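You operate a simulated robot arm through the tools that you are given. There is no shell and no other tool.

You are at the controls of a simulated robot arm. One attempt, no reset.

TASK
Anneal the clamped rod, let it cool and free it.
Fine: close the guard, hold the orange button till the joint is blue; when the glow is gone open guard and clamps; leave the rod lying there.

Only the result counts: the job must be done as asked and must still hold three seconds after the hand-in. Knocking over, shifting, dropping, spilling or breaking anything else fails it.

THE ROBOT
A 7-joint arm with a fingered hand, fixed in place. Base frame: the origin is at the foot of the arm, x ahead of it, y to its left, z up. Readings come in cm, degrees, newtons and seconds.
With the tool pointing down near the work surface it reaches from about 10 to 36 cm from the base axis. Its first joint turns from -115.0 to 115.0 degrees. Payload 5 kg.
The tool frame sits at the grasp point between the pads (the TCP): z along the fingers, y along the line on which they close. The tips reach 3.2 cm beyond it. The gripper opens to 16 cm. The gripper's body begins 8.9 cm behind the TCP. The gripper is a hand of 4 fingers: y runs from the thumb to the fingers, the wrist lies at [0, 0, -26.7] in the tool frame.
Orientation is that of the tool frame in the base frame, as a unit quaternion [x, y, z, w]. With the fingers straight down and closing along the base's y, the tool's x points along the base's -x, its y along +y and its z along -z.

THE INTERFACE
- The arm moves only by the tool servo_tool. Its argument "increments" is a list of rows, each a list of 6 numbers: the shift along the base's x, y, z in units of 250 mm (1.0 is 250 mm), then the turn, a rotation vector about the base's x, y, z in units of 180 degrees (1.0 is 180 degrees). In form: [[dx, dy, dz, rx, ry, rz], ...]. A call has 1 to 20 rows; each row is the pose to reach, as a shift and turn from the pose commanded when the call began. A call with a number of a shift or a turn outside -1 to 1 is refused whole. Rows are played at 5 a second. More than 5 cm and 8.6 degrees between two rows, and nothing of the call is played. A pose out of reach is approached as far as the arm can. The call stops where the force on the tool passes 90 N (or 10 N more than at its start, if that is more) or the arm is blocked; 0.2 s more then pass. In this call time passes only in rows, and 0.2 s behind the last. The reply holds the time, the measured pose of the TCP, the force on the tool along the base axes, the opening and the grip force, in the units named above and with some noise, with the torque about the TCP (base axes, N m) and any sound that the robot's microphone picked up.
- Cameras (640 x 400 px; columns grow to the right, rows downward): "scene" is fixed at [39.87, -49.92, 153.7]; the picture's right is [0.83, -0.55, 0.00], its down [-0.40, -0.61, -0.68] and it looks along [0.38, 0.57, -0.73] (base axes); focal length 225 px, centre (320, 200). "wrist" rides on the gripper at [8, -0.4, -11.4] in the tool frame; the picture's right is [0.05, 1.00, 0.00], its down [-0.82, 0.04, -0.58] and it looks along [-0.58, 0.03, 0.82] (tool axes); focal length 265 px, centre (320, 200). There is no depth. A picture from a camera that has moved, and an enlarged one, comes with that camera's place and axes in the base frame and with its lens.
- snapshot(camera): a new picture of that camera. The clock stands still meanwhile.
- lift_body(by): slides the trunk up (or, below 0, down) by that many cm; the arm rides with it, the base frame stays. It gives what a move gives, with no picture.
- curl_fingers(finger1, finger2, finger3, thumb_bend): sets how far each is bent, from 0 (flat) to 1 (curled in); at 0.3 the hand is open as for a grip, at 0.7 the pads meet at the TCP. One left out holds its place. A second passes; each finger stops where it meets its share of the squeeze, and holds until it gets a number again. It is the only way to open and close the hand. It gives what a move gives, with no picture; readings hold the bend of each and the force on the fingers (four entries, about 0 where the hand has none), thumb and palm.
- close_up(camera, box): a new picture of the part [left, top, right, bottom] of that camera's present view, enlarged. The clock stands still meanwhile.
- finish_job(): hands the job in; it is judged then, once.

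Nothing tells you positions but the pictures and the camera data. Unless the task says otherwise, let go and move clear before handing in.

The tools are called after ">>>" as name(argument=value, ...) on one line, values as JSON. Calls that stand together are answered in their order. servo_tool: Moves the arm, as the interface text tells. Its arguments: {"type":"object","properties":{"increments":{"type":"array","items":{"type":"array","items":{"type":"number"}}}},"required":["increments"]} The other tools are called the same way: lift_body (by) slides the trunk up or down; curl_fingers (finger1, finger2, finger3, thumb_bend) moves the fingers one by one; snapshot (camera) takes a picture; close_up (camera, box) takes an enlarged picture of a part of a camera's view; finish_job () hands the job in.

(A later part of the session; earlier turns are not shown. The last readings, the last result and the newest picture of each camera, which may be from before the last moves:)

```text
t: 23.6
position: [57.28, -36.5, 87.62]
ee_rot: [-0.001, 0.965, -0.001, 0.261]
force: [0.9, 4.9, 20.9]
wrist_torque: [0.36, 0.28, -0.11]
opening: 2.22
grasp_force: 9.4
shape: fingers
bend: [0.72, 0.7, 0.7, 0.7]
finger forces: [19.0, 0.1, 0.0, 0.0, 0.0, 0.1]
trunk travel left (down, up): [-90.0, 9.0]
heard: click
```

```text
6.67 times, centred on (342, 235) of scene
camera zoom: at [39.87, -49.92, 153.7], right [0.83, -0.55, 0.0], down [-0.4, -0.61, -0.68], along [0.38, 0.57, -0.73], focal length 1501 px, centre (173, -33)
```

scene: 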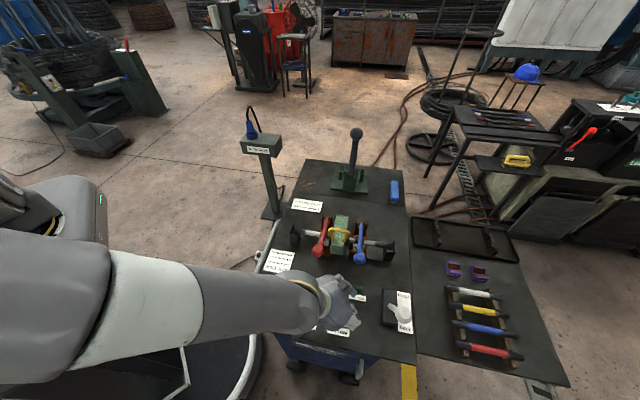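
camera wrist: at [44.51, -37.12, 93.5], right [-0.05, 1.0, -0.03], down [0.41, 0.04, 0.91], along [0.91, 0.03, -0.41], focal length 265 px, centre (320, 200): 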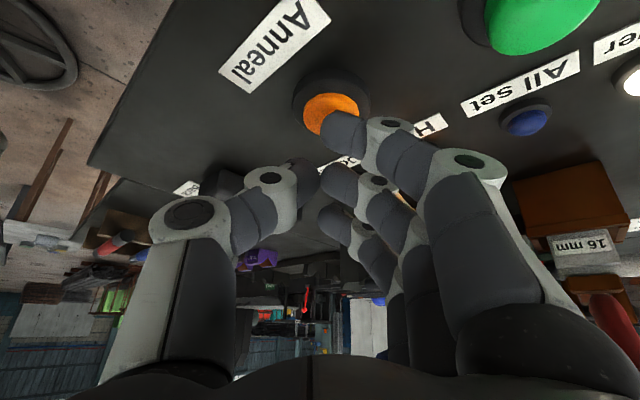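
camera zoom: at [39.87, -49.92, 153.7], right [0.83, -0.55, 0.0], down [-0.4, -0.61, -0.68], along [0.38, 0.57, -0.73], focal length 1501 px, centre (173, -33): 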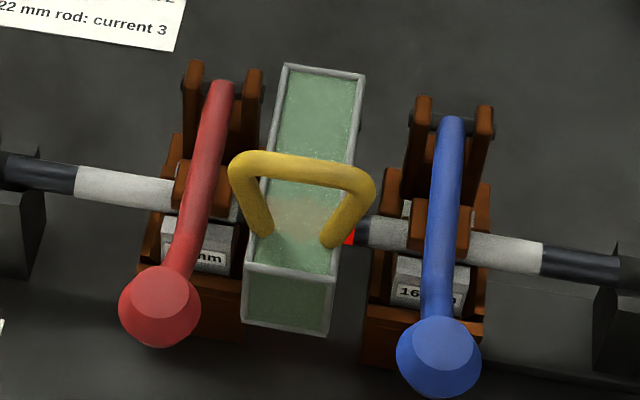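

The button clicked and the joint is already glowing red. I'll hold in short steps and watch the colour closely.

>>> servo_tool(increments=[[0, 0, 0, 0, 0, 0]])

>>> close_up(camera="scene", box=[328, 220, 360, 250])

>>> close_up(camera="scene", box=[290, 205, 400, 300])

```text
t: 24.0
position: [57.41, -36.64, 87.59]
ee_rot: [-0.001, 0.965, -0.001, 0.26]
force: [4.3, 5.1, 21.6]
wrist_torque: [0.38, 0.14, -0.08]
opening: 2.21
grasp_force: 10.9
shape: fingers
bend: [0.72, 0.7, 0.7, 0.7]
finger forces: [21.8, 0.0, 0.1, 0.0, 0.0, 0.0]
trunk travel left (down, up): [-90.0, 9.0]
```

```text
13.33 times, centred on (344, 235) of scene
camera zoom: at [39.87, -49.92, 153.7], right [0.83, -0.55, 0.0], down [-0.4, -0.61, -0.68], along [0.38, 0.57, -0.73], focal length 3002 px, centre (0, -267)
```

zoom: 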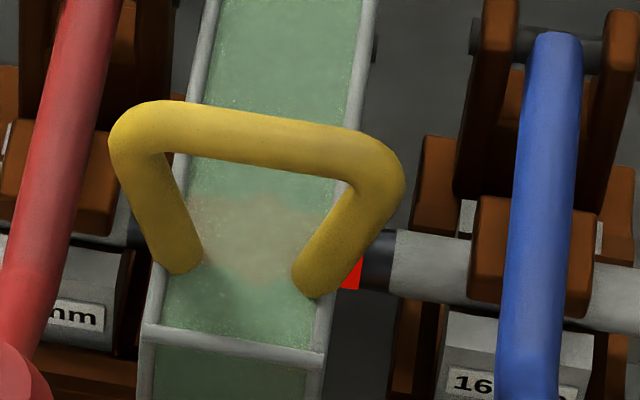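

```text
4.21 times, centred on (345, 252) of scene
camera zoom: at [39.87, -49.92, 153.7], right [0.83, -0.55, 0.0], down [-0.4, -0.61, -0.68], along [0.38, 0.57, -0.73], focal length 948 px, centre (215, -21)
```

zoom: 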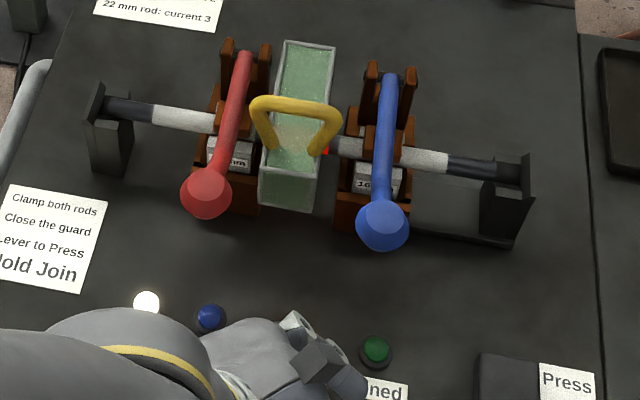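

A pinkish glow shows through the glass. I'll keep holding.

>>> servo_tool(increments=[[0, 0, 0, 0, 0, 0], [0, 0, 0, 0, 0, 0]])

>>> close_up(camera="scene", box=[328, 220, 360, 250])

```text
t: 24.6
position: [57.16, -36.6, 87.51]
ee_rot: [0.0, 0.966, 0.0, 0.26]
force: [5.0, 5.1, 22.8]
wrist_torque: [0.34, 0.11, -0.07]
opening: 2.15
grasp_force: 11.8
shape: fingers
bend: [0.72, 0.7, 0.7, 0.7]
finger forces: [23.3, 0.0, 0.0, 0.1, 0.1, 0.1]
trunk travel left (down, up): [-90.0, 9.0]
```

```text
13.33 times, centred on (344, 235) of scene
camera zoom: at [39.87, -49.92, 153.7], right [0.83, -0.55, 0.0], down [-0.4, -0.61, -0.68], along [0.38, 0.57, -0.73], focal length 3002 px, centre (0, -267)
```

zoom: 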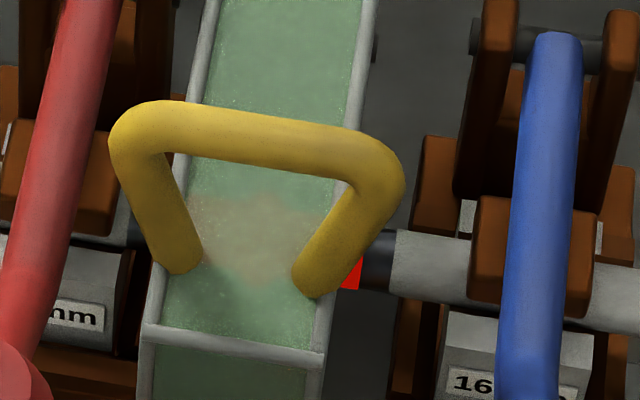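

It is unchanged so far, so I'll keep holding.

>>> servo_tool(increments=[[0, 0, 0, 0, 0, 0], [0, 0, 0, 0, 0, 0], [0, 0, 0, 0, 0, 0]])

>>> close_up(camera="scene", box=[328, 220, 360, 250])

>>> snapshot(camera="wrist")

```text
t: 25.4
position: [57.12, -36.68, 87.53]
ee_rot: [0.0, 0.966, 0.0, 0.259]
force: [5.1, 4.8, 23.2]
wrist_torque: [0.28, 0.15, -0.14]
opening: 2.13
grasp_force: 11.5
shape: fingers
bend: [0.72, 0.7, 0.7, 0.7]
finger forces: [23.5, 0.0, 0.0, 0.1, 0.0, 0.0]
trunk travel left (down, up): [-90.0, 9.0]
```

```text
13.33 times, centred on (344, 235) of scene
camera zoom: at [39.87, -49.92, 153.7], right [0.83, -0.55, 0.0], down [-0.4, -0.61, -0.68], along [0.38, 0.57, -0.73], focal length 3002 px, centre (0, -267)
```

zoom: 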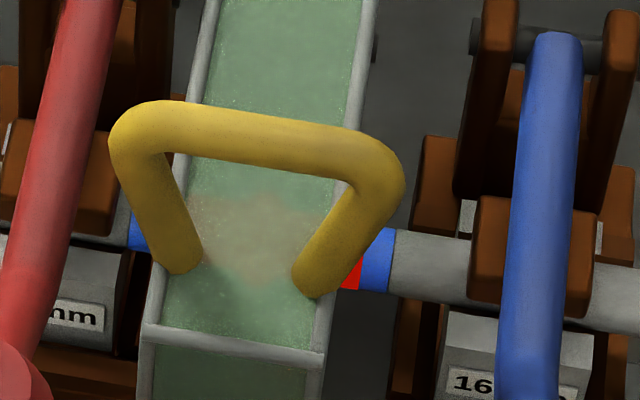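

```text
taken
camera wrist: at [44.36, -37.14, 93.38], right [-0.04, 1.0, -0.03], down [0.42, 0.04, 0.91], along [0.91, 0.03, -0.42], focal length 265 px, centre (320, 200)
```

wrist: 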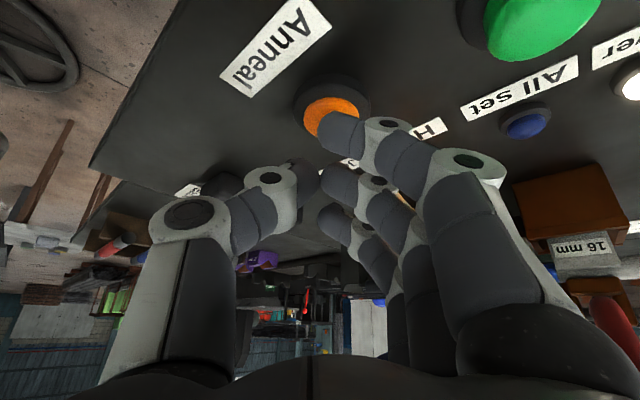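

The rod around the joint has turned blue on both sides of the red core. I'll let go of the button straight away.

>>> servo_tool(increments=[[0, 0, 0.15, 0, 0, 0], [0, 0, 0.3, 0, 0, 0]])

>>> close_up(camera="scene", box=[328, 220, 360, 250])

>>> snapshot(camera="scene")

```text
t: 26.0
position: [57.25, -36.81, 94.75]
ee_rot: [0.002, 0.966, 0.001, 0.258]
force: [-0.5, -0.6, -0.6]
wrist_torque: [0.02, -0.03, 0.04]
opening: 2.33
grasp_force: 0.0
shape: fingers
bend: [0.7, 0.7, 0.7, 0.7]
finger forces: [0.0, 0.1, 0.1, 0.0, 0.0, 0.0]
trunk travel left (down, up): [-90.0, 9.0]
```

```text
13.33 times, centred on (344, 235) of scene
camera zoom: at [39.87, -49.92, 153.7], right [0.83, -0.55, 0.0], down [-0.4, -0.61, -0.68], along [0.38, 0.57, -0.73], focal length 3002 px, centre (0, -267)
```

zoom: 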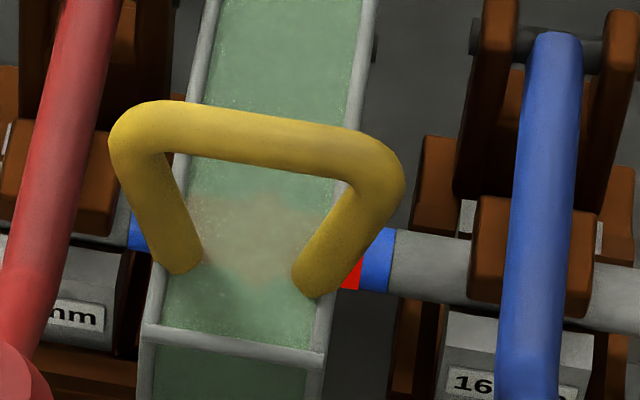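

```text
taken
```

scene: 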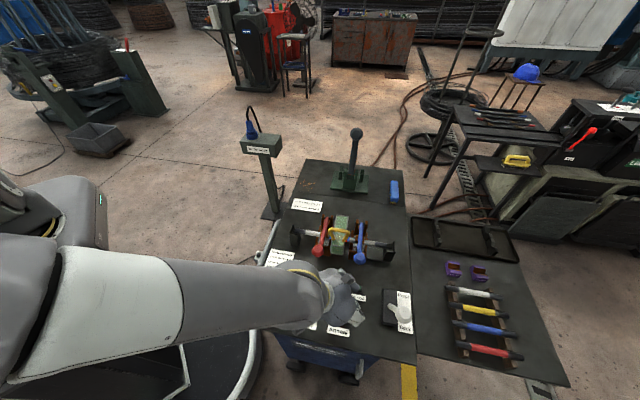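

The button is released and the glow is still there. While it cools I'll raise the hand, remove the tilt and start turning it so the thumb can push the handle open from the front.

>>> servo_tool(increments=[[0, 0, 0.18, 0, 0, 0], [0, 0, 0.36, 0, 0, 0], [0, 0, 0.54, 0, 0, 0], [0, 0, 0.72, 0, 0, 0], [0, 0, 0.85, 0, 0.04, 0], [0, 0, 0.85, 0, 0.083, 0], [0, 0, 0.85, 0, 0.125, 0], [0, 0, 0.85, 0, 0.1667, 0]])

>>> servo_tool(increments=[[0, 0, 0, 0, 0, 0.0469], [0, 0, 0, 0, 0, 0.0938], [0, 0, 0, 0, 0, 0.1406], [0, 0, 0, 0, 0, 0.1875], [0, 0, 0, 0, 0, 0.2344], [0, 0, 0, 0, 0, 0.2812], [0, 0, 0, 0, 0, 0.3281], [0, 0, 0, 0, 0, 0.375], [0, 0, 0, 0, 0, 0.4219], [0, 0, 0, 0, 0, 0.4688], [0, 0, 0, 0, 0, 0.5156], [0, 0, 0, 0, 0, 0.5625], [0, 0, 0, 0, 0, 0.6094], [0, 0, 0, 0, 0, 0.6562], [0, 0, 0, 0, 0, 0.7031], [0, 0, 0, 0, 0, 0.75]])

>>> snapshot(camera="scene")

>>> snapshot(camera="wrist")

```text
t: 27.8
position: [57.38, -36.63, 116.0]
ee_rot: [0.0, 1.0, 0.0, -0.002]
force: [1.2, -0.3, 0.3]
wrist_torque: [0.06, 0.01, 0.0]
opening: 2.32
grasp_force: 0.1
shape: fingers
bend: [0.7, 0.7, 0.7, 0.7]
finger forces: [0.0, 0.1, 0.0, 0.1, 0.0, 0.1]
trunk travel left (down, up): [-90.0, 9.0]
```

```text
t: 31.2
position: [54.6, -33.2, 109.15]
ee_rot: [-0.597, 0.792, -0.08, -0.1]
force: [-1.1, -1.1, 0.0]
wrist_torque: [0.14, -0.12, 0.02]
opening: 2.34
grasp_force: 0.1
shape: fingers
bend: [0.7, 0.7, 0.7, 0.7]
finger forces: [0.1, 0.0, 0.0, 0.1, 0.1, 0.0]
out of reach, approached as far as the arm can: row 7, 8, 9, 10, 11, 12, 13, 14, 15, 16
trunk travel left (down, up): [-90.0, 9.0]
```

```text
taken
```

scene: 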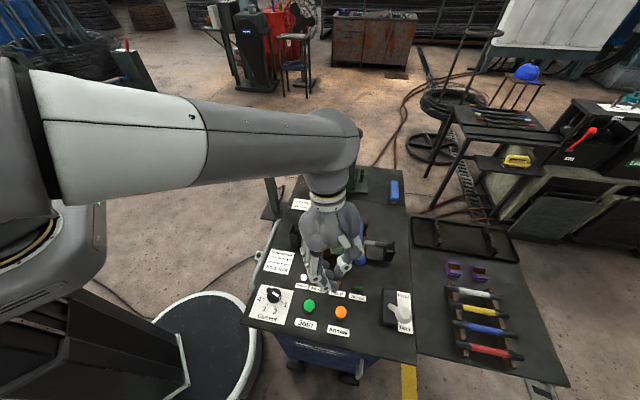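

```text
taken
camera wrist: at [53.44, -38.1, 122.21], right [-0.97, 0.23, 0.01], down [0.22, 0.91, 0.35], along [0.07, 0.34, -0.94], focal length 265 px, centre (320, 200)
```

wrist: 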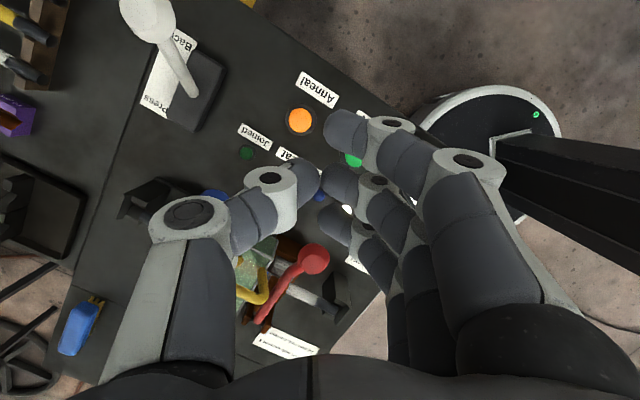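

The wrist cannot turn that far in that direction. I'll turn the other way, to -45° yaw with the thumb toward the front, and move above the handle. That also gives the joint time to cool.

>>> servo_tool(increments=[[0.0, 0.0, 0.12, 0.0018, -0.0063, -0.0438], [0.0, 0.0, 0.24, 0.0037, -0.0126, -0.0876], [0.02, 0.02, 0.36, 0.0055, -0.0189, -0.1314], [0.05, 0.05, 0.36, 0.0073, -0.0252, -0.1752], [0.08, 0.08, 0.36, 0.0091, -0.0315, -0.219], [0.12, 0.12, 0.36, 0.011, -0.0378, -0.2628], [0.16, 0.16, 0.36, 0.0128, -0.0441, -0.3066], [0.2, 0.2, 0.36, 0.0146, -0.0504, -0.3504], [0.24, 0.24, 0.36, 0.0164, -0.0567, -0.3942], [0.28, 0.28, 0.36, 0.0183, -0.063, -0.438], [0.31, 0.31, 0.36, 0.0201, -0.0693, -0.4818], [0.34, 0.34, 0.36, 0.0219, -0.0756, -0.5256], [0.37, 0.37, 0.36, 0.0237, -0.0819, -0.5694], [0.4, 0.4, 0.36, 0.0256, -0.0882, -0.6132], [0.418, 0.424, 0.36, 0.0274, -0.0945, -0.657]])

>>> curl_fingers(finger1=0, finger2=0, finger3=0)

>>> snapshot(camera="wrist")

>>> snapshot(camera="scene")

```text
t: 34.4
position: [65.57, -22.22, 118.63]
ee_rot: [0.383, 0.924, 0.001, -0.003]
force: [0.5, -0.3, -0.1]
wrist_torque: [-0.01, 0.01, -0.02]
opening: 2.29
grasp_force: 0.2
shape: fingers
bend: [0.7, 0.7, 0.7, 0.7]
finger forces: [0.1, 0.0, 0.1, 0.0, 0.0, 0.1]
trunk travel left (down, up): [-90.0, 9.0]
```

```text
t: 35.4
position: [65.47, -22.23, 118.51]
ee_rot: [0.382, 0.924, 0.001, -0.002]
force: [0.2, 0.0, 0.4]
wrist_torque: [-0.03, 0.0, -0.02]
opening: 12.85
grasp_force: 0.1
shape: fingers
bend: [0.0, 0.0, 0.0, 0.7]
finger forces: [0.0, 0.1, 0.0, 0.0, 0.0, 0.1]
trunk travel left (down, up): [-90.0, 9.0]
```

```text
taken
camera wrist: at [59.41, -17.1, 130.08], right [0.67, 0.74, 0.0], down [0.61, -0.55, 0.57], along [0.43, -0.38, -0.82], focal length 265 px, centre (320, 200)
```

wrist: 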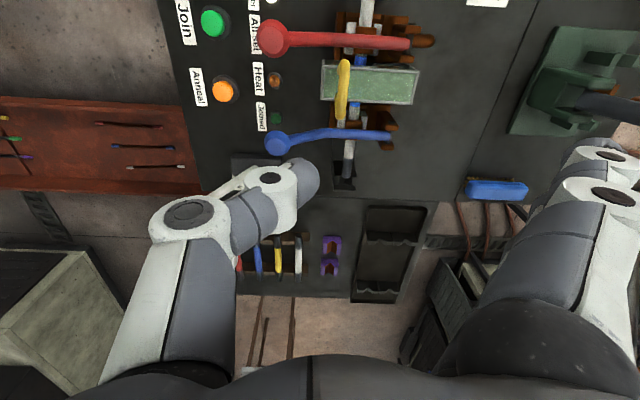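

```text
taken
```

scene: 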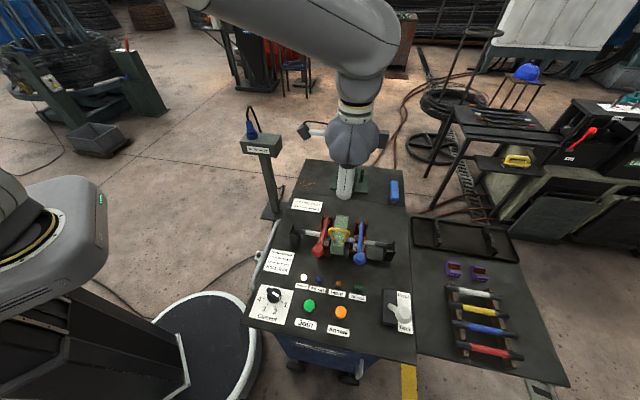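

>>> close_up(camera="wrist", box=[250, 0, 450, 170])

>>> close_up(camera="wrist", box=[315, 20, 425, 160])

>>> close_up(camera="scene", box=[328, 220, 360, 250])

>>> close_up(camera="scene", box=[280, 110, 420, 220])

```text
2.35 times, centred on (350, 85) of wrist
camera zoom: at [59.41, -17.1, 130.08], right [0.67, 0.74, 0.0], down [0.61, -0.55, 0.57], along [0.43, -0.38, -0.82], focal length 624 px, centre (249, 471)
```

zoom: 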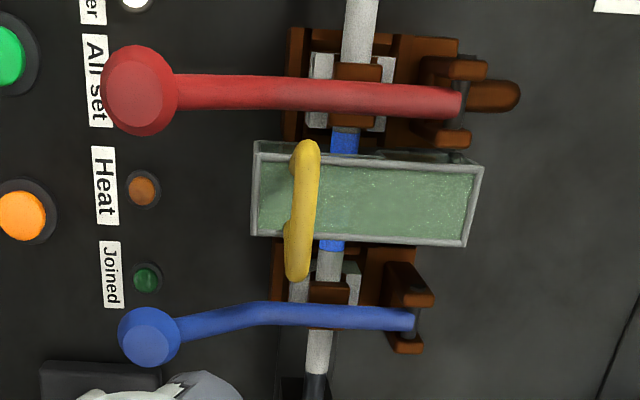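

```text
2.86 times, centred on (370, 90) of wrist
camera zoom: at [59.41, -17.1, 130.08], right [0.67, 0.74, 0.0], down [0.61, -0.55, 0.57], along [0.43, -0.38, -0.82], focal length 758 px, centre (177, 514)
```

zoom: 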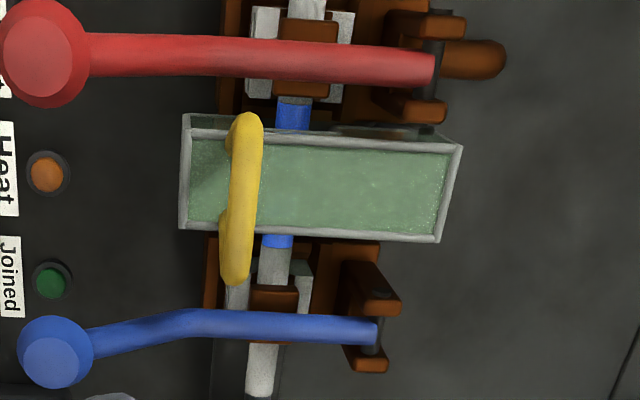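

```text
13.33 times, centred on (344, 235) of scene
camera zoom: at [39.87, -49.92, 153.7], right [0.83, -0.55, 0.0], down [-0.4, -0.61, -0.68], along [0.38, 0.57, -0.73], focal length 3002 px, centre (0, -267)
```

zoom: 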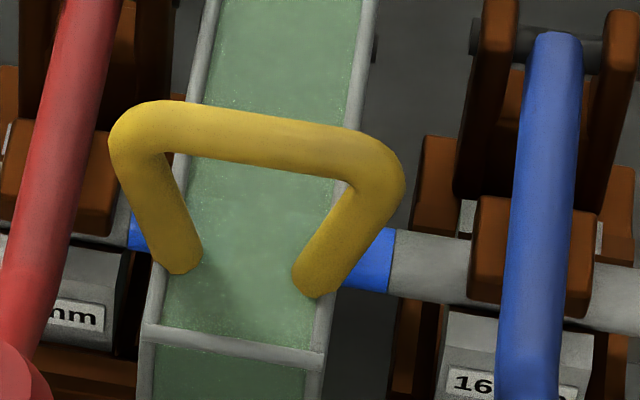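

```text
3.64 times, centred on (350, 165) of scene
camera zoom: at [39.87, -49.92, 153.7], right [0.83, -0.55, 0.0], down [-0.4, -0.61, -0.68], along [0.38, 0.57, -0.73], focal length 819 px, centre (211, 327)
```

zoom: 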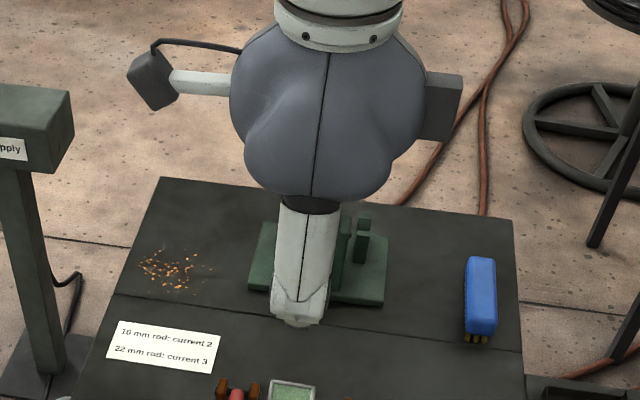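

The glow is gone and the blue remains. Better triangulation puts the handle bar at about (67, -20, 98), standing vertically, with roughly 5 cm of clear space in the loop below it. I'll half-open the hand around it and check the alignment from above.

>>> curl_fingers(finger1=0.55, finger2=0.55, finger3=0.55, thumb_bend=0.55)

>>> servo_tool(increments=[[0.06, 0.082, -0.1, 0, 0, 0], [0.06, 0.082, -0.25, 0, 0, 0], [0.06, 0.082, -0.35, 0, 0, 0]])

>>> snapshot(camera="wrist")

>>> close_up(camera="scene", box=[290, 150, 410, 260])

```text
t: 36.4
position: [65.39, -22.26, 118.67]
ee_rot: [0.382, 0.924, 0.001, -0.003]
force: [0.6, -0.3, -0.9]
wrist_torque: [0.0, 0.03, -0.03]
opening: 7.18
grasp_force: 0.1
shape: fingers
bend: [0.55, 0.55, 0.55, 0.55]
finger forces: [0.0, 0.0, 0.0, 0.0, 0.0, 0.1]
trunk travel left (down, up): [-90.0, 9.0]
```

```text
t: 37.2
position: [66.75, -19.97, 109.83]
ee_rot: [0.382, 0.924, 0.0, -0.002]
force: [0.8, -0.1, 1.0]
wrist_torque: [0.0, 0.03, -0.01]
opening: 7.19
grasp_force: 0.0
shape: fingers
bend: [0.55, 0.55, 0.55, 0.55]
finger forces: [0.0, 0.0, 0.0, 0.0, 0.0, 0.0]
trunk travel left (down, up): [-90.0, 9.0]
```

```text
taken
camera wrist: at [60.75, -14.87, 121.32], right [0.67, 0.74, 0.0], down [0.61, -0.55, 0.57], along [0.43, -0.38, -0.82], focal length 265 px, centre (320, 200)
```

wrist: 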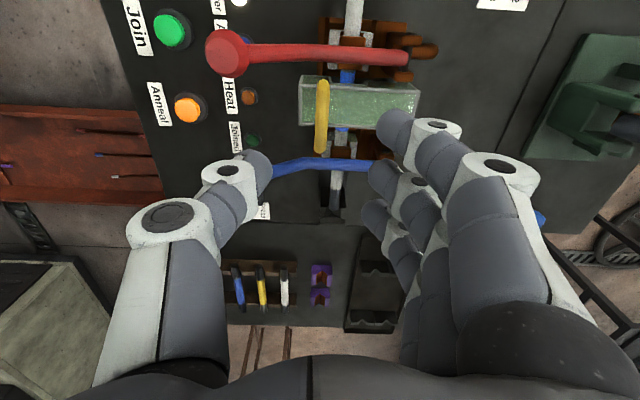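

```text
3.64 times, centred on (350, 205) of scene
camera zoom: at [39.87, -49.92, 153.7], right [0.83, -0.55, 0.0], down [-0.4, -0.61, -0.68], along [0.38, 0.57, -0.73], focal length 819 px, centre (211, 182)
```

zoom: 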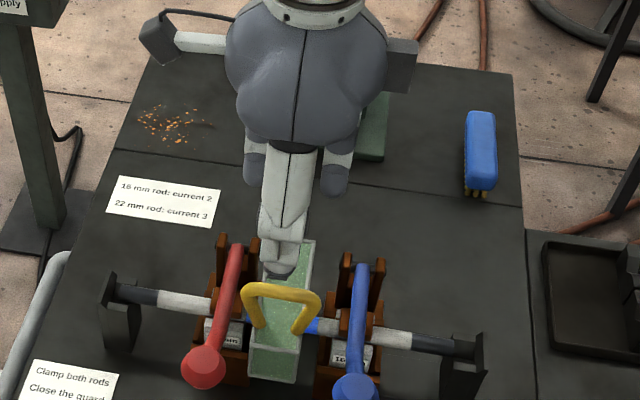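

The bar lines up between the thumb and the fingers. I'll descend so that it enters the hand's arch, then close.

>>> servo_tool(increments=[[0, 0, -0.12, 0, 0, 0], [0, 0, -0.24, 0, 0, 0], [0, 0, -0.34, 0, 0, 0], [0, 0, -0.42, 0, 0, 0]])

>>> snapshot(camera="wrist")

>>> close_up(camera="scene", box=[310, 190, 390, 260])

```text
t: 38.2
position: [66.7, -20.03, 99.46]
ee_rot: [0.382, 0.924, 0.001, -0.002]
force: [0.1, -0.6, 0.1]
wrist_torque: [-0.02, -0.01, 0.04]
opening: 7.19
grasp_force: 0.2
shape: fingers
bend: [0.55, 0.55, 0.55, 0.55]
finger forces: [0.0, 0.0, 0.0, 0.0, 0.1, 0.0]
trunk travel left (down, up): [-90.0, 9.0]
```

```text
taken
camera wrist: at [60.74, -14.77, 110.94], right [0.67, 0.74, 0.0], down [0.61, -0.55, 0.57], along [0.43, -0.38, -0.82], focal length 265 px, centre (320, 200)
```

wrist: 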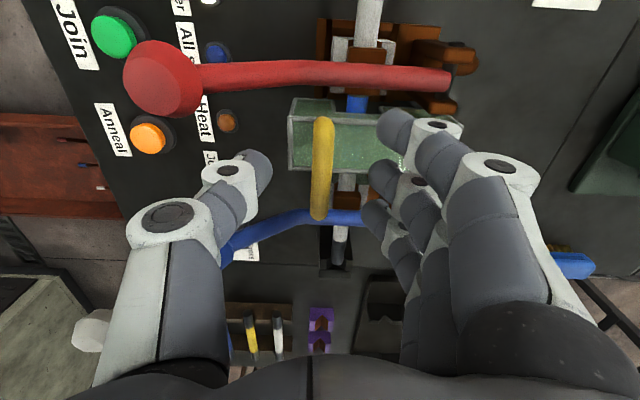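

```text
5.71 times, centred on (350, 225) of scene
camera zoom: at [39.87, -49.92, 153.7], right [0.83, -0.55, 0.0], down [-0.4, -0.61, -0.68], along [0.38, 0.57, -0.73], focal length 1286 px, centre (149, 57)
```

zoom: 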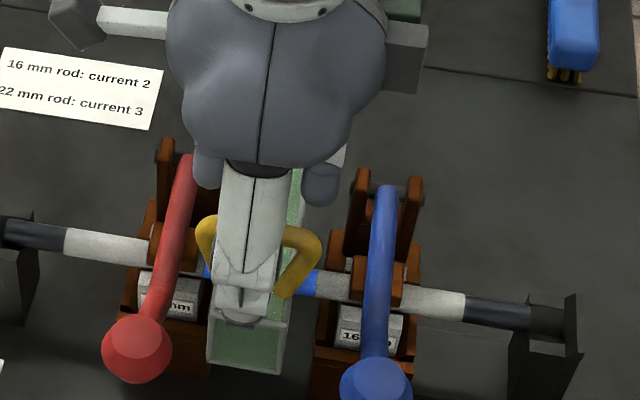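

The bar is between the thumb and fingers. I'll lower a little more and close the tips below the bar.

>>> servo_tool(increments=[[0, 0, -0.025, 0, 0, 0], [0, 0, -0.05, 0, 0, 0]])

>>> curl_fingers(finger1=0.68, finger2=0.68, finger3=0.68, thumb_bend=0.7)

>>> snapshot(camera="wrist")

```text
t: 38.8
position: [66.89, -20.01, 97.99]
ee_rot: [0.381, 0.924, 0.001, -0.002]
force: [-0.4, -0.5, 0.6]
wrist_torque: [-0.01, -0.06, 0.0]
opening: 7.22
grasp_force: 0.1
shape: fingers
bend: [0.55, 0.55, 0.55, 0.55]
finger forces: [0.1, 0.0, 0.0, 0.1, 0.0, 0.1]
trunk travel left (down, up): [-90.0, 9.0]
```

```text
t: 39.8
position: [66.78, -20.03, 98.02]
ee_rot: [0.382, 0.924, 0.001, -0.003]
force: [1.5, 0.5, -0.3]
wrist_torque: [0.0, 0.01, 0.01]
opening: 2.82
grasp_force: 1.6
shape: fingers
bend: [0.67, 0.68, 0.67, 0.7]
finger forces: [0.8, 0.1, 1.1, 0.0, 0.8, 0.0]
trunk travel left (down, up): [-90.0, 9.0]
```

```text
taken
camera wrist: at [60.84, -14.87, 109.5], right [0.67, 0.74, 0.0], down [0.61, -0.55, 0.57], along [0.43, -0.38, -0.82], focal length 265 px, centre (320, 200)
```

wrist: 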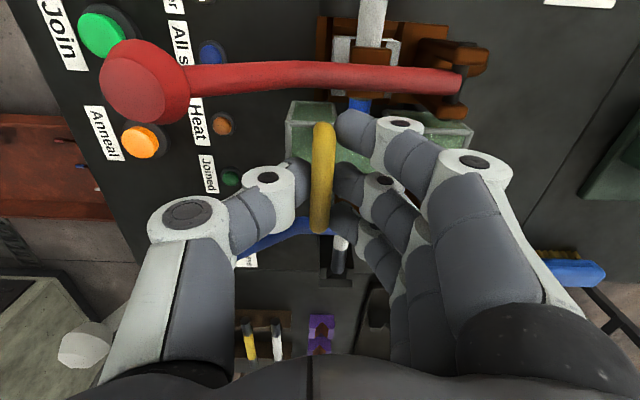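

The tips have closed lightly under the handle. I'll move back so the thumb hooks the bar and follow its arc upward for the first stretch.

>>> servo_tool(increments=[[0.04, 0.04, 0, 0, 0, 0], [0.079, 0.079, -0.01, 0, 0, 0], [0.113, 0.113, -0.01, 0, 0, 0], [0.15, 0.15, 0.028, 0.004, -0.004, 0], [0.19, 0.19, 0.072, 0.008, -0.008, 0], [0.226, 0.226, 0.108, 0.0157, -0.0157, 0]])

>>> snapshot(camera="wrist")

>>> close_up(camera="scene", box=[310, 170, 390, 250])

```text
t: 41.2
position: [72.51, -14.39, 100.92]
ee_rot: [0.382, 0.924, 0.033, 0.011]
force: [-0.2, -0.7, -0.7]
wrist_torque: [0.03, 0.0, -0.01]
opening: 2.66
grasp_force: 0.2
shape: fingers
bend: [0.68, 0.68, 0.68, 0.7]
finger forces: [0.1, 0.0, 0.0, 0.0, 0.3, 0.0]
trunk travel left (down, up): [-90.0, 9.0]
```

```text
taken
camera wrist: at [65.97, -9.83, 112.25], right [0.67, 0.74, 0.07], down [0.58, -0.58, 0.57], along [0.47, -0.34, -0.82], focal length 265 px, centre (320, 200)
```

wrist: 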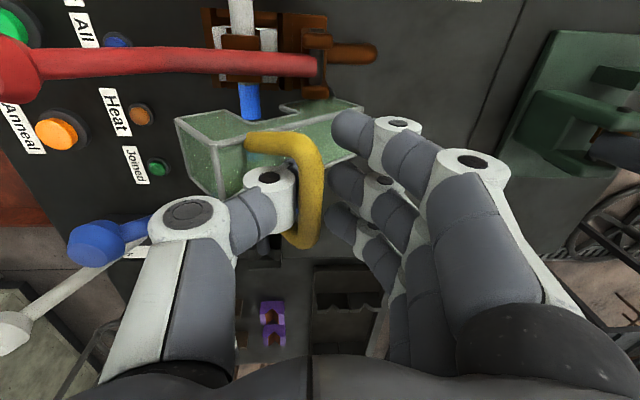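

```text
5.00 times, centred on (350, 210) of scene
camera zoom: at [39.87, -49.92, 153.7], right [0.83, -0.55, 0.0], down [-0.4, -0.61, -0.68], along [0.38, 0.57, -0.73], focal length 1126 px, centre (170, 150)
```

zoom: 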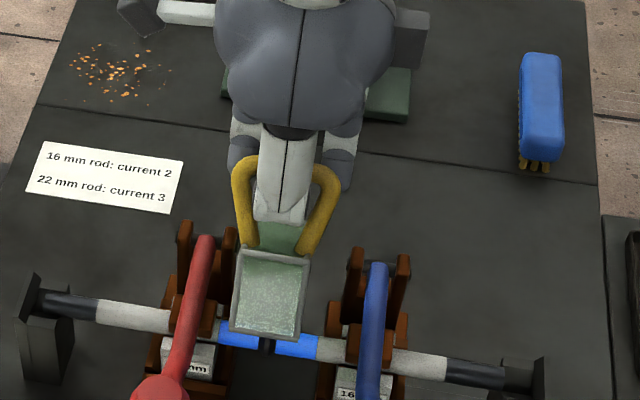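

The guard is rising nicely with almost no force. I'll continue along the arc.

>>> servo_tool(increments=[[0.0566, 0.0566, 0.036, 0.0079, -0.0079, 0], [0.11, 0.11, 0.06, 0.0157, -0.0157, 0], [0.175, 0.175, 0.06, 0.0236, -0.0236, 0], [0.24, 0.24, 0.056, 0.0314, -0.0314, 0], [0.3, 0.3, 0.024, 0.0314, -0.0314, 0], [0.365, 0.365, -0.02, 0.0314, -0.0314, 0]])

>>> snapshot(camera="wrist")

>>> close_up(camera="scene", box=[310, 150, 390, 250])

```text
t: 42.6
position: [81.9, -5.21, 100.08]
ee_rot: [0.379, 0.919, 0.098, 0.037]
force: [1.4, 1.8, 2.0]
wrist_torque: [0.01, 0.06, 0.01]
opening: 2.44
grasp_force: 1.8
shape: fingers
bend: [0.68, 0.68, 0.68, 0.71]
finger forces: [0.0, 0.0, 0.0, 0.0, 3.2, 0.0]
trunk travel left (down, up): [-90.0, 9.0]
```

```text
taken
camera wrist: at [74.09, -1.77, 111.3], right [0.65, 0.73, 0.21], down [0.53, -0.63, 0.57], along [0.55, -0.26, -0.8], focal length 265 px, centre (320, 200)
```

wrist: 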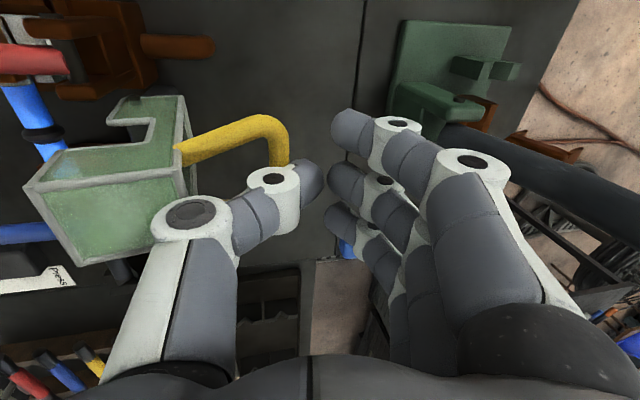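

```text
4.00 times, centred on (350, 200) of scene
camera zoom: at [39.87, -49.92, 153.7], right [0.83, -0.55, 0.0], down [-0.4, -0.61, -0.68], along [0.38, 0.57, -0.73], focal length 900 px, centre (200, 200)
```

zoom: 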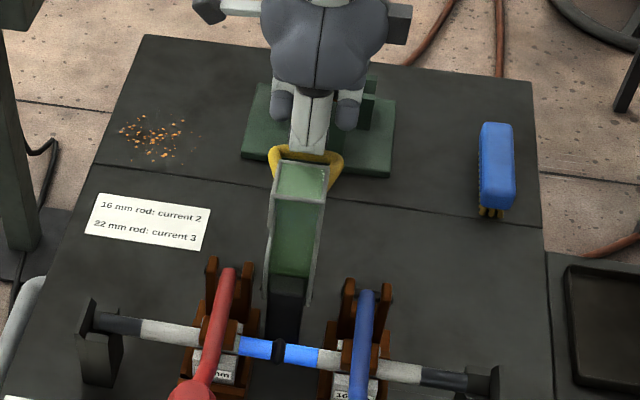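

The guard looks back at its original open position. I'll push a touch further so it rests on its stop.

>>> servo_tool(increments=[[0.02, 0.02, -0.02, 0, 0, 0], [0.04, 0.04, -0.04, 0, 0, 0]])

>>> snapshot(camera="wrist")

>>> close_up(camera="scene", box=[310, 150, 390, 250])

```text
t: 43.2
position: [82.72, -4.45, 99.14]
ee_rot: [0.379, 0.92, 0.098, 0.038]
force: [0.3, -0.2, 0.5]
wrist_torque: [0.03, -0.02, -0.05]
opening: 2.55
grasp_force: 0.0
shape: fingers
bend: [0.68, 0.68, 0.68, 0.7]
finger forces: [0.0, 0.0, 0.0, 0.0, 0.4, 0.0]
trunk travel left (down, up): [-90.0, 9.0]
```

```text
taken
camera wrist: at [75.02, -0.99, 110.31], right [0.65, 0.73, 0.21], down [0.52, -0.63, 0.57], along [0.55, -0.26, -0.8], focal length 265 px, centre (320, 200)
```

wrist: 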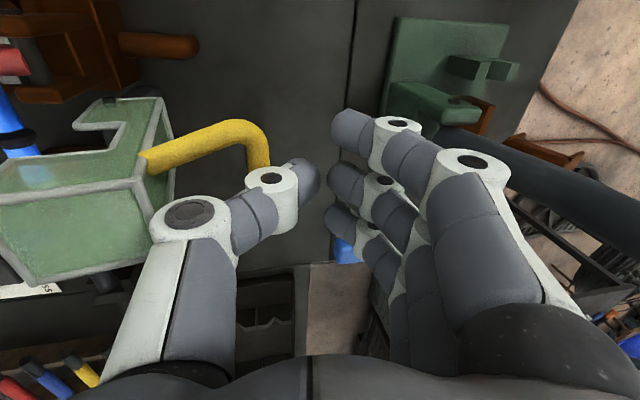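

```text
4.00 times, centred on (350, 200) of scene
camera zoom: at [39.87, -49.92, 153.7], right [0.83, -0.55, 0.0], down [-0.4, -0.61, -0.68], along [0.38, 0.57, -0.73], focal length 900 px, centre (200, 200)
```

zoom: 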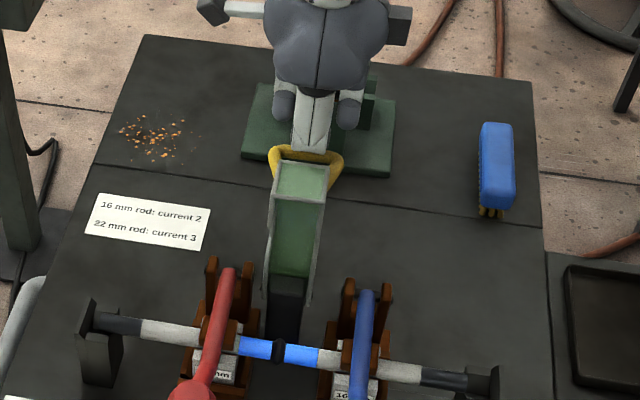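

The guard sits on its stop with no load. To free the thumb from the loop I'll open it in stages, shifting back between them so it never pulls on the handle.

>>> curl_fingers(thumb_bend=0.55)

>>> servo_tool(increments=[[0.015, 0.015, 0, 0, 0, 0], [0.032, 0.032, 0, 0, 0, 0]])

>>> curl_fingers(thumb_bend=0.42)

>>> snapshot(camera="wrist")

>>> close_up(camera="scene", box=[310, 150, 390, 250])

```text
t: 44.2
position: [82.79, -4.4, 99.49]
ee_rot: [0.378, 0.92, 0.098, 0.04]
force: [16.2, 9.8, 28.9]
wrist_torque: [-0.36, 0.23, 0.11]
opening: 2.66
grasp_force: 16.7
shape: fingers
bend: [0.68, 0.68, 0.68, 0.62]
finger forces: [0.0, 0.1, 0.1, 0.0, 33.5, 0.1]
trunk travel left (down, up): [-90.0, 9.0]
```

```text
t: 44.8
position: [83.51, -3.67, 99.36]
ee_rot: [0.38, 0.919, 0.098, 0.039]
force: [8.2, 7.7, 30.0]
wrist_torque: [-0.63, 0.6, 0.0]
opening: 3.29
grasp_force: 15.4
shape: fingers
bend: [0.68, 0.68, 0.68, 0.61]
finger forces: [0.1, 0.0, 0.0, 0.0, 30.9, 0.0]
trunk travel left (down, up): [-90.0, 9.0]
```

```text
t: 45.8
position: [83.63, -3.45, 99.52]
ee_rot: [0.379, 0.919, 0.098, 0.041]
force: [16.1, 16.0, 32.0]
wrist_torque: [-0.56, 0.59, 0.04]
opening: 3.5
grasp_force: 19.4
shape: fingers
bend: [0.68, 0.68, 0.68, 0.57]
finger forces: [0.0, 0.0, 0.1, 0.0, 39.3, 0.0]
trunk travel left (down, up): [-90.0, 9.0]
```

```text
taken
camera wrist: at [75.89, 0.05, 110.7], right [0.65, 0.73, 0.21], down [0.52, -0.63, 0.57], along [0.55, -0.26, -0.79], focal length 265 px, centre (320, 200)
```

wrist: 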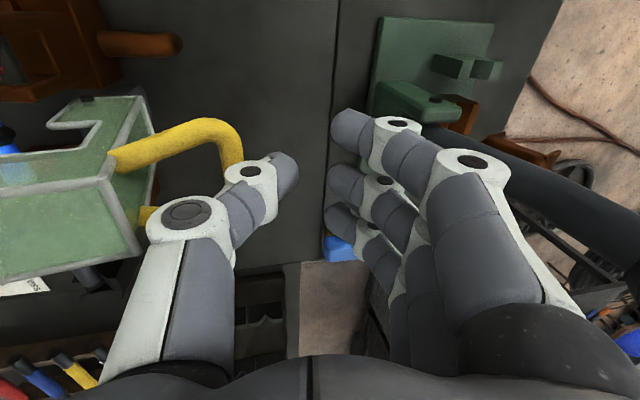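

```text
4.00 times, centred on (350, 200) of scene
camera zoom: at [39.87, -49.92, 153.7], right [0.83, -0.55, 0.0], down [-0.4, -0.61, -0.68], along [0.38, 0.57, -0.73], focal length 900 px, centre (200, 200)
```

zoom: 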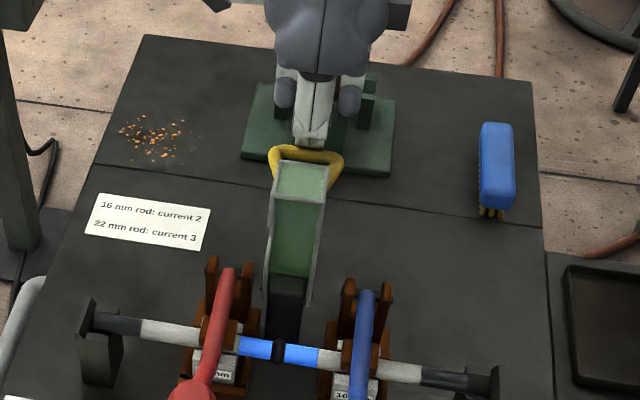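

The force points up and back, which means the thumb is already resting on top of and behind the bar, not inside the loop. I'll re-bend the thumb to relieve it and lift away.

>>> curl_fingers(thumb_bend=0.7)

>>> servo_tool(increments=[[0.01, 0.01, 0.03, 0, 0, 0], [0.01, 0.01, 0.08, 0, 0, 0], [0.01, 0.01, 0.14, 0, 0, 0]])

>>> close_up(camera="scene", box=[310, 150, 390, 250])

>>> snapshot(camera="wrist")

```text
t: 46.8
position: [83.56, -3.81, 99.05]
ee_rot: [0.379, 0.92, 0.097, 0.038]
force: [-0.1, -0.7, 0.5]
wrist_torque: [0.03, 0.0, -0.02]
opening: 2.56
grasp_force: 0.1
shape: fingers
bend: [0.68, 0.68, 0.68, 0.7]
finger forces: [0.1, 0.1, 0.0, 0.0, 0.0, 0.0]
trunk travel left (down, up): [-90.0, 9.0]
```

```text
t: 47.6
position: [84.07, -3.34, 102.81]
ee_rot: [0.379, 0.919, 0.098, 0.038]
force: [0.1, -0.1, 0.4]
wrist_torque: [-0.02, -0.03, 0.01]
opening: 2.57
grasp_force: 0.2
shape: fingers
bend: [0.68, 0.68, 0.68, 0.7]
finger forces: [0.0, 0.1, 0.0, 0.1, 0.0, 0.0]
trunk travel left (down, up): [-90.0, 9.0]
```

```text
4.00 times, centred on (350, 200) of scene
camera zoom: at [39.87, -49.92, 153.7], right [0.83, -0.55, 0.0], down [-0.4, -0.61, -0.68], along [0.38, 0.57, -0.73], focal length 900 px, centre (200, 200)
```

zoom: 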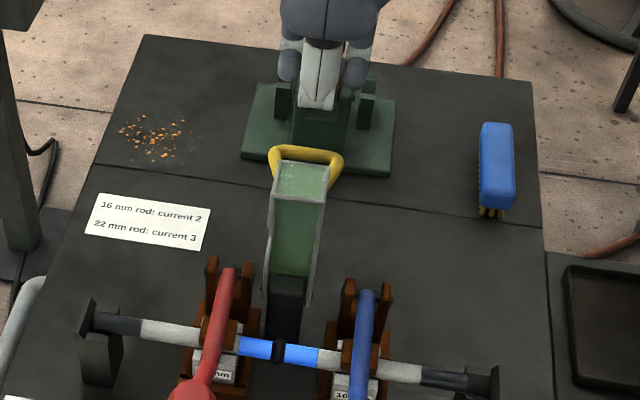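

```text
taken
camera wrist: at [76.19, 0.08, 113.89], right [0.65, 0.73, 0.21], down [0.53, -0.63, 0.57], along [0.55, -0.26, -0.8], focal length 265 px, centre (320, 200)
```

wrist: 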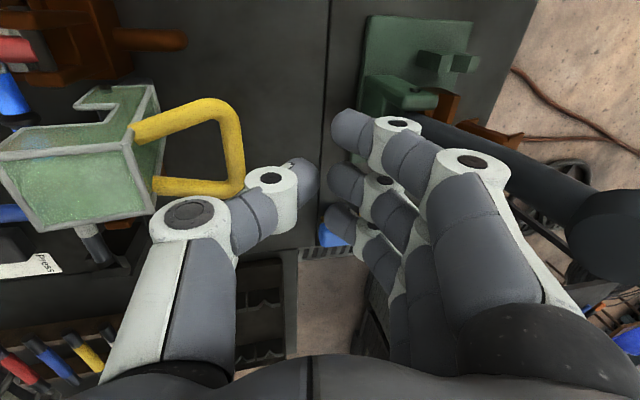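

The hand is free and the guard stays open. Next come the clamps: I'll go up, level the hand, turn to the 45° yaw and move over the red lever.

>>> servo_tool(increments=[[0, 0, 0.16, 0, 0, 0], [0, 0, 0.32, 0, 0, 0], [0, 0, 0.48, 0, 0, 0], [-0.06, -0.04, 0.62, -0.016, 0.016, 0], [-0.2, -0.13, 0.68, -0.032, 0.032, 0], [-0.35, -0.23, 0.68, -0.0471, 0.0471, 0], [-0.5, -0.33, 0.68, -0.0471, 0.0471, 0], [-0.65, -0.43, 0.68, -0.0471, 0.0471, 0], [-0.8, -0.53, 0.68, -0.0471, 0.0471, 0], [-0.925, -0.606, 0.68, -0.0471, 0.0471, 0]])

>>> servo_tool(increments=[[0, 0, 0, 0, 0, 0.0417], [0, 0, 0, 0, 0, 0.0833], [0, 0, 0, 0, 0, 0.125], [0, 0, 0, 0, 0, 0.1667], [0, 0, 0, 0, 0, 0.2083], [0, 0, 0, 0, 0, 0.25], [0, 0, 0, 0, 0, 0.2917], [0, 0, 0, 0, 0, 0.3333], [0, 0, 0, 0, 0, 0.375], [0, 0, 0, 0, 0, 0.4167], [0, 0, 0, 0, 0, 0.4583], [0, 0, 0, 0, 0, 0.5]])

>>> curl_fingers(finger1=0.55, finger2=0.55, finger3=0.55, thumb_bend=0.55)

>>> snapshot(camera="wrist")

>>> snapshot(camera="scene")

```text
t: 49.8
position: [60.52, -18.69, 119.86]
ee_rot: [0.381, 0.925, 0.001, -0.002]
force: [-0.5, 0.1, 0.1]
wrist_torque: [0.03, -0.03, 0.04]
opening: 2.57
grasp_force: 0.1
shape: fingers
bend: [0.68, 0.68, 0.68, 0.7]
finger forces: [0.0, 0.1, 0.0, 0.1, 0.0, 0.0]
trunk travel left (down, up): [-90.0, 9.0]
```

```text
t: 52.4
position: [60.65, -18.39, 119.82]
ee_rot: [-0.384, 0.923, 0.0, -0.002]
force: [0.2, 0.6, -0.3]
wrist_torque: [-0.02, 0.0, 0.02]
opening: 2.58
grasp_force: 0.1
shape: fingers
bend: [0.68, 0.68, 0.68, 0.7]
finger forces: [0.0, 0.0, 0.0, 0.0, 0.0, 0.0]
trunk travel left (down, up): [-90.0, 9.0]
```

```text
t: 53.4
position: [60.67, -18.37, 119.8]
ee_rot: [-0.383, 0.924, -0.001, -0.003]
force: [0.3, -0.7, 0.2]
wrist_torque: [0.0, 0.01, 0.01]
opening: 7.08
grasp_force: 0.0
shape: fingers
bend: [0.55, 0.55, 0.55, 0.55]
finger forces: [0.0, 0.0, 0.1, 0.1, 0.1, 0.0]
trunk travel left (down, up): [-90.0, 9.0]
```

```text
taken
camera wrist: at [55.2, -24.53, 131.29], right [-0.74, 0.67, 0.0], down [0.55, 0.61, 0.57], along [0.38, 0.43, -0.82], focal length 265 px, centre (320, 200)
```

wrist: 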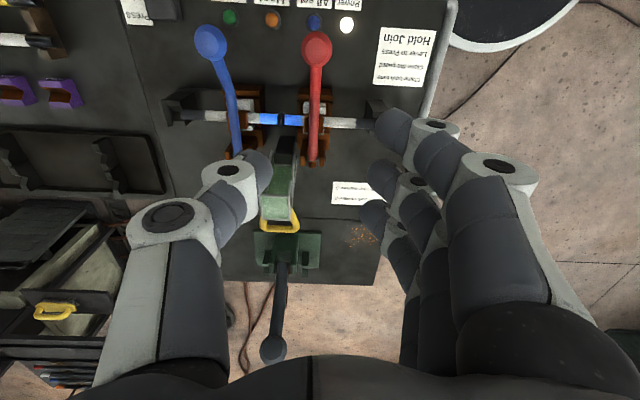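

```text
taken
```

scene: 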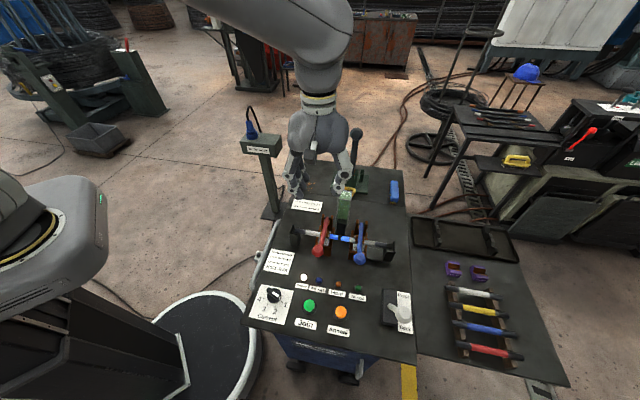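

>>> close_up(camera="wrist", box=[180, 10, 390, 180])

>>> close_up(camera="scene", box=[290, 205, 400, 275])

```text
2.35 times, centred on (285, 95) of wrist
camera zoom: at [55.2, -24.53, 131.29], right [-0.74, 0.67, 0.0], down [0.55, 0.61, 0.57], along [0.38, 0.43, -0.82], focal length 624 px, centre (402, 447)
```

zoom: 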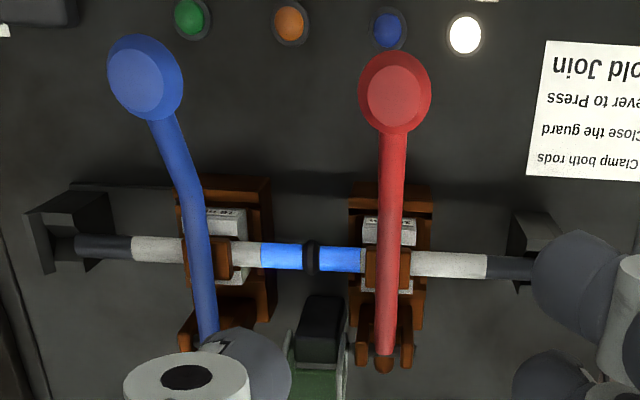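

```text
5.71 times, centred on (345, 240) of scene
camera zoom: at [39.87, -49.92, 153.7], right [0.83, -0.55, 0.0], down [-0.4, -0.61, -0.68], along [0.38, 0.57, -0.73], focal length 1286 px, centre (177, -29)
```

zoom: 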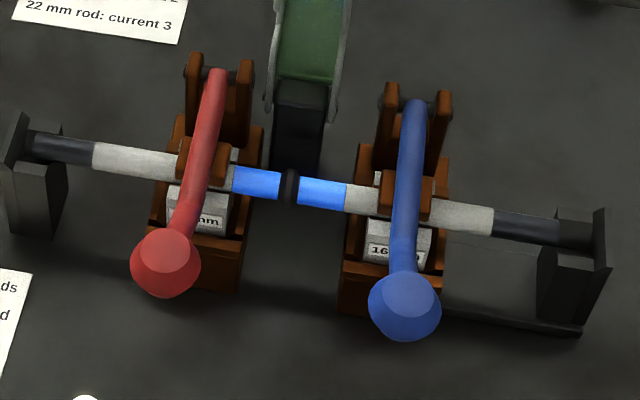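

The glow is gone and the joint stays blue. The red lever passes near (61, -18, 96), so I'll lower the half-open hand over it just behind its knob.

>>> servo_tool(increments=[[0.0226, 0, -0.15, 0, 0, 0], [0.0226, 0, -0.3, 0, 0, 0], [0.0226, 0, -0.45, 0, 0, 0], [0.0226, 0, -0.6, 0, 0, 0]])

>>> snapshot(camera="wrist")

>>> close_up(camera="scene", box=[280, 180, 400, 275])

```text
t: 54.4
position: [61.25, -18.32, 104.83]
ee_rot: [-0.383, 0.924, -0.001, -0.002]
force: [-0.4, 0.8, -0.2]
wrist_torque: [-0.03, 0.01, 0.0]
opening: 7.11
grasp_force: 0.0
shape: fingers
bend: [0.55, 0.55, 0.55, 0.55]
finger forces: [0.0, 0.0, 0.0, 0.0, 0.1, 0.0]
trunk travel left (down, up): [-90.0, 9.0]
```

```text
taken
camera wrist: at [55.91, -24.4, 116.35], right [-0.74, 0.67, 0.0], down [0.55, 0.61, 0.57], along [0.38, 0.43, -0.82], focal length 265 px, centre (320, 200)
```

wrist: 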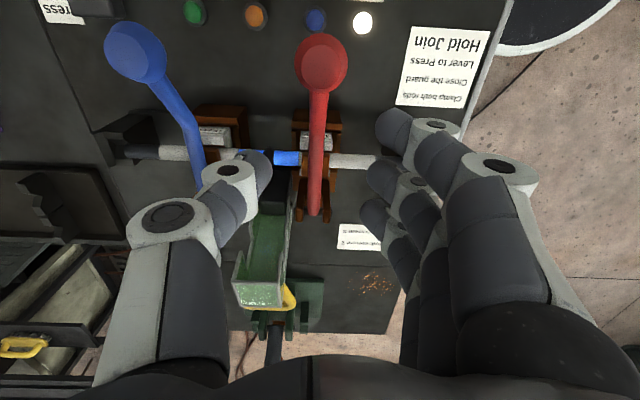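

```text
4.21 times, centred on (340, 228) of scene
camera zoom: at [39.87, -49.92, 153.7], right [0.83, -0.55, 0.0], down [-0.4, -0.61, -0.68], along [0.38, 0.57, -0.73], focal length 948 px, centre (236, 84)
```

zoom: 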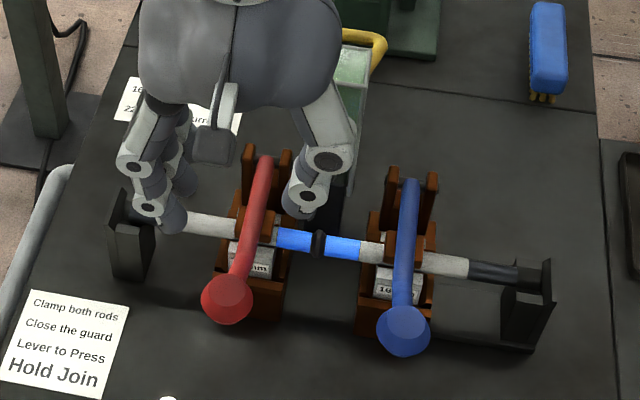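

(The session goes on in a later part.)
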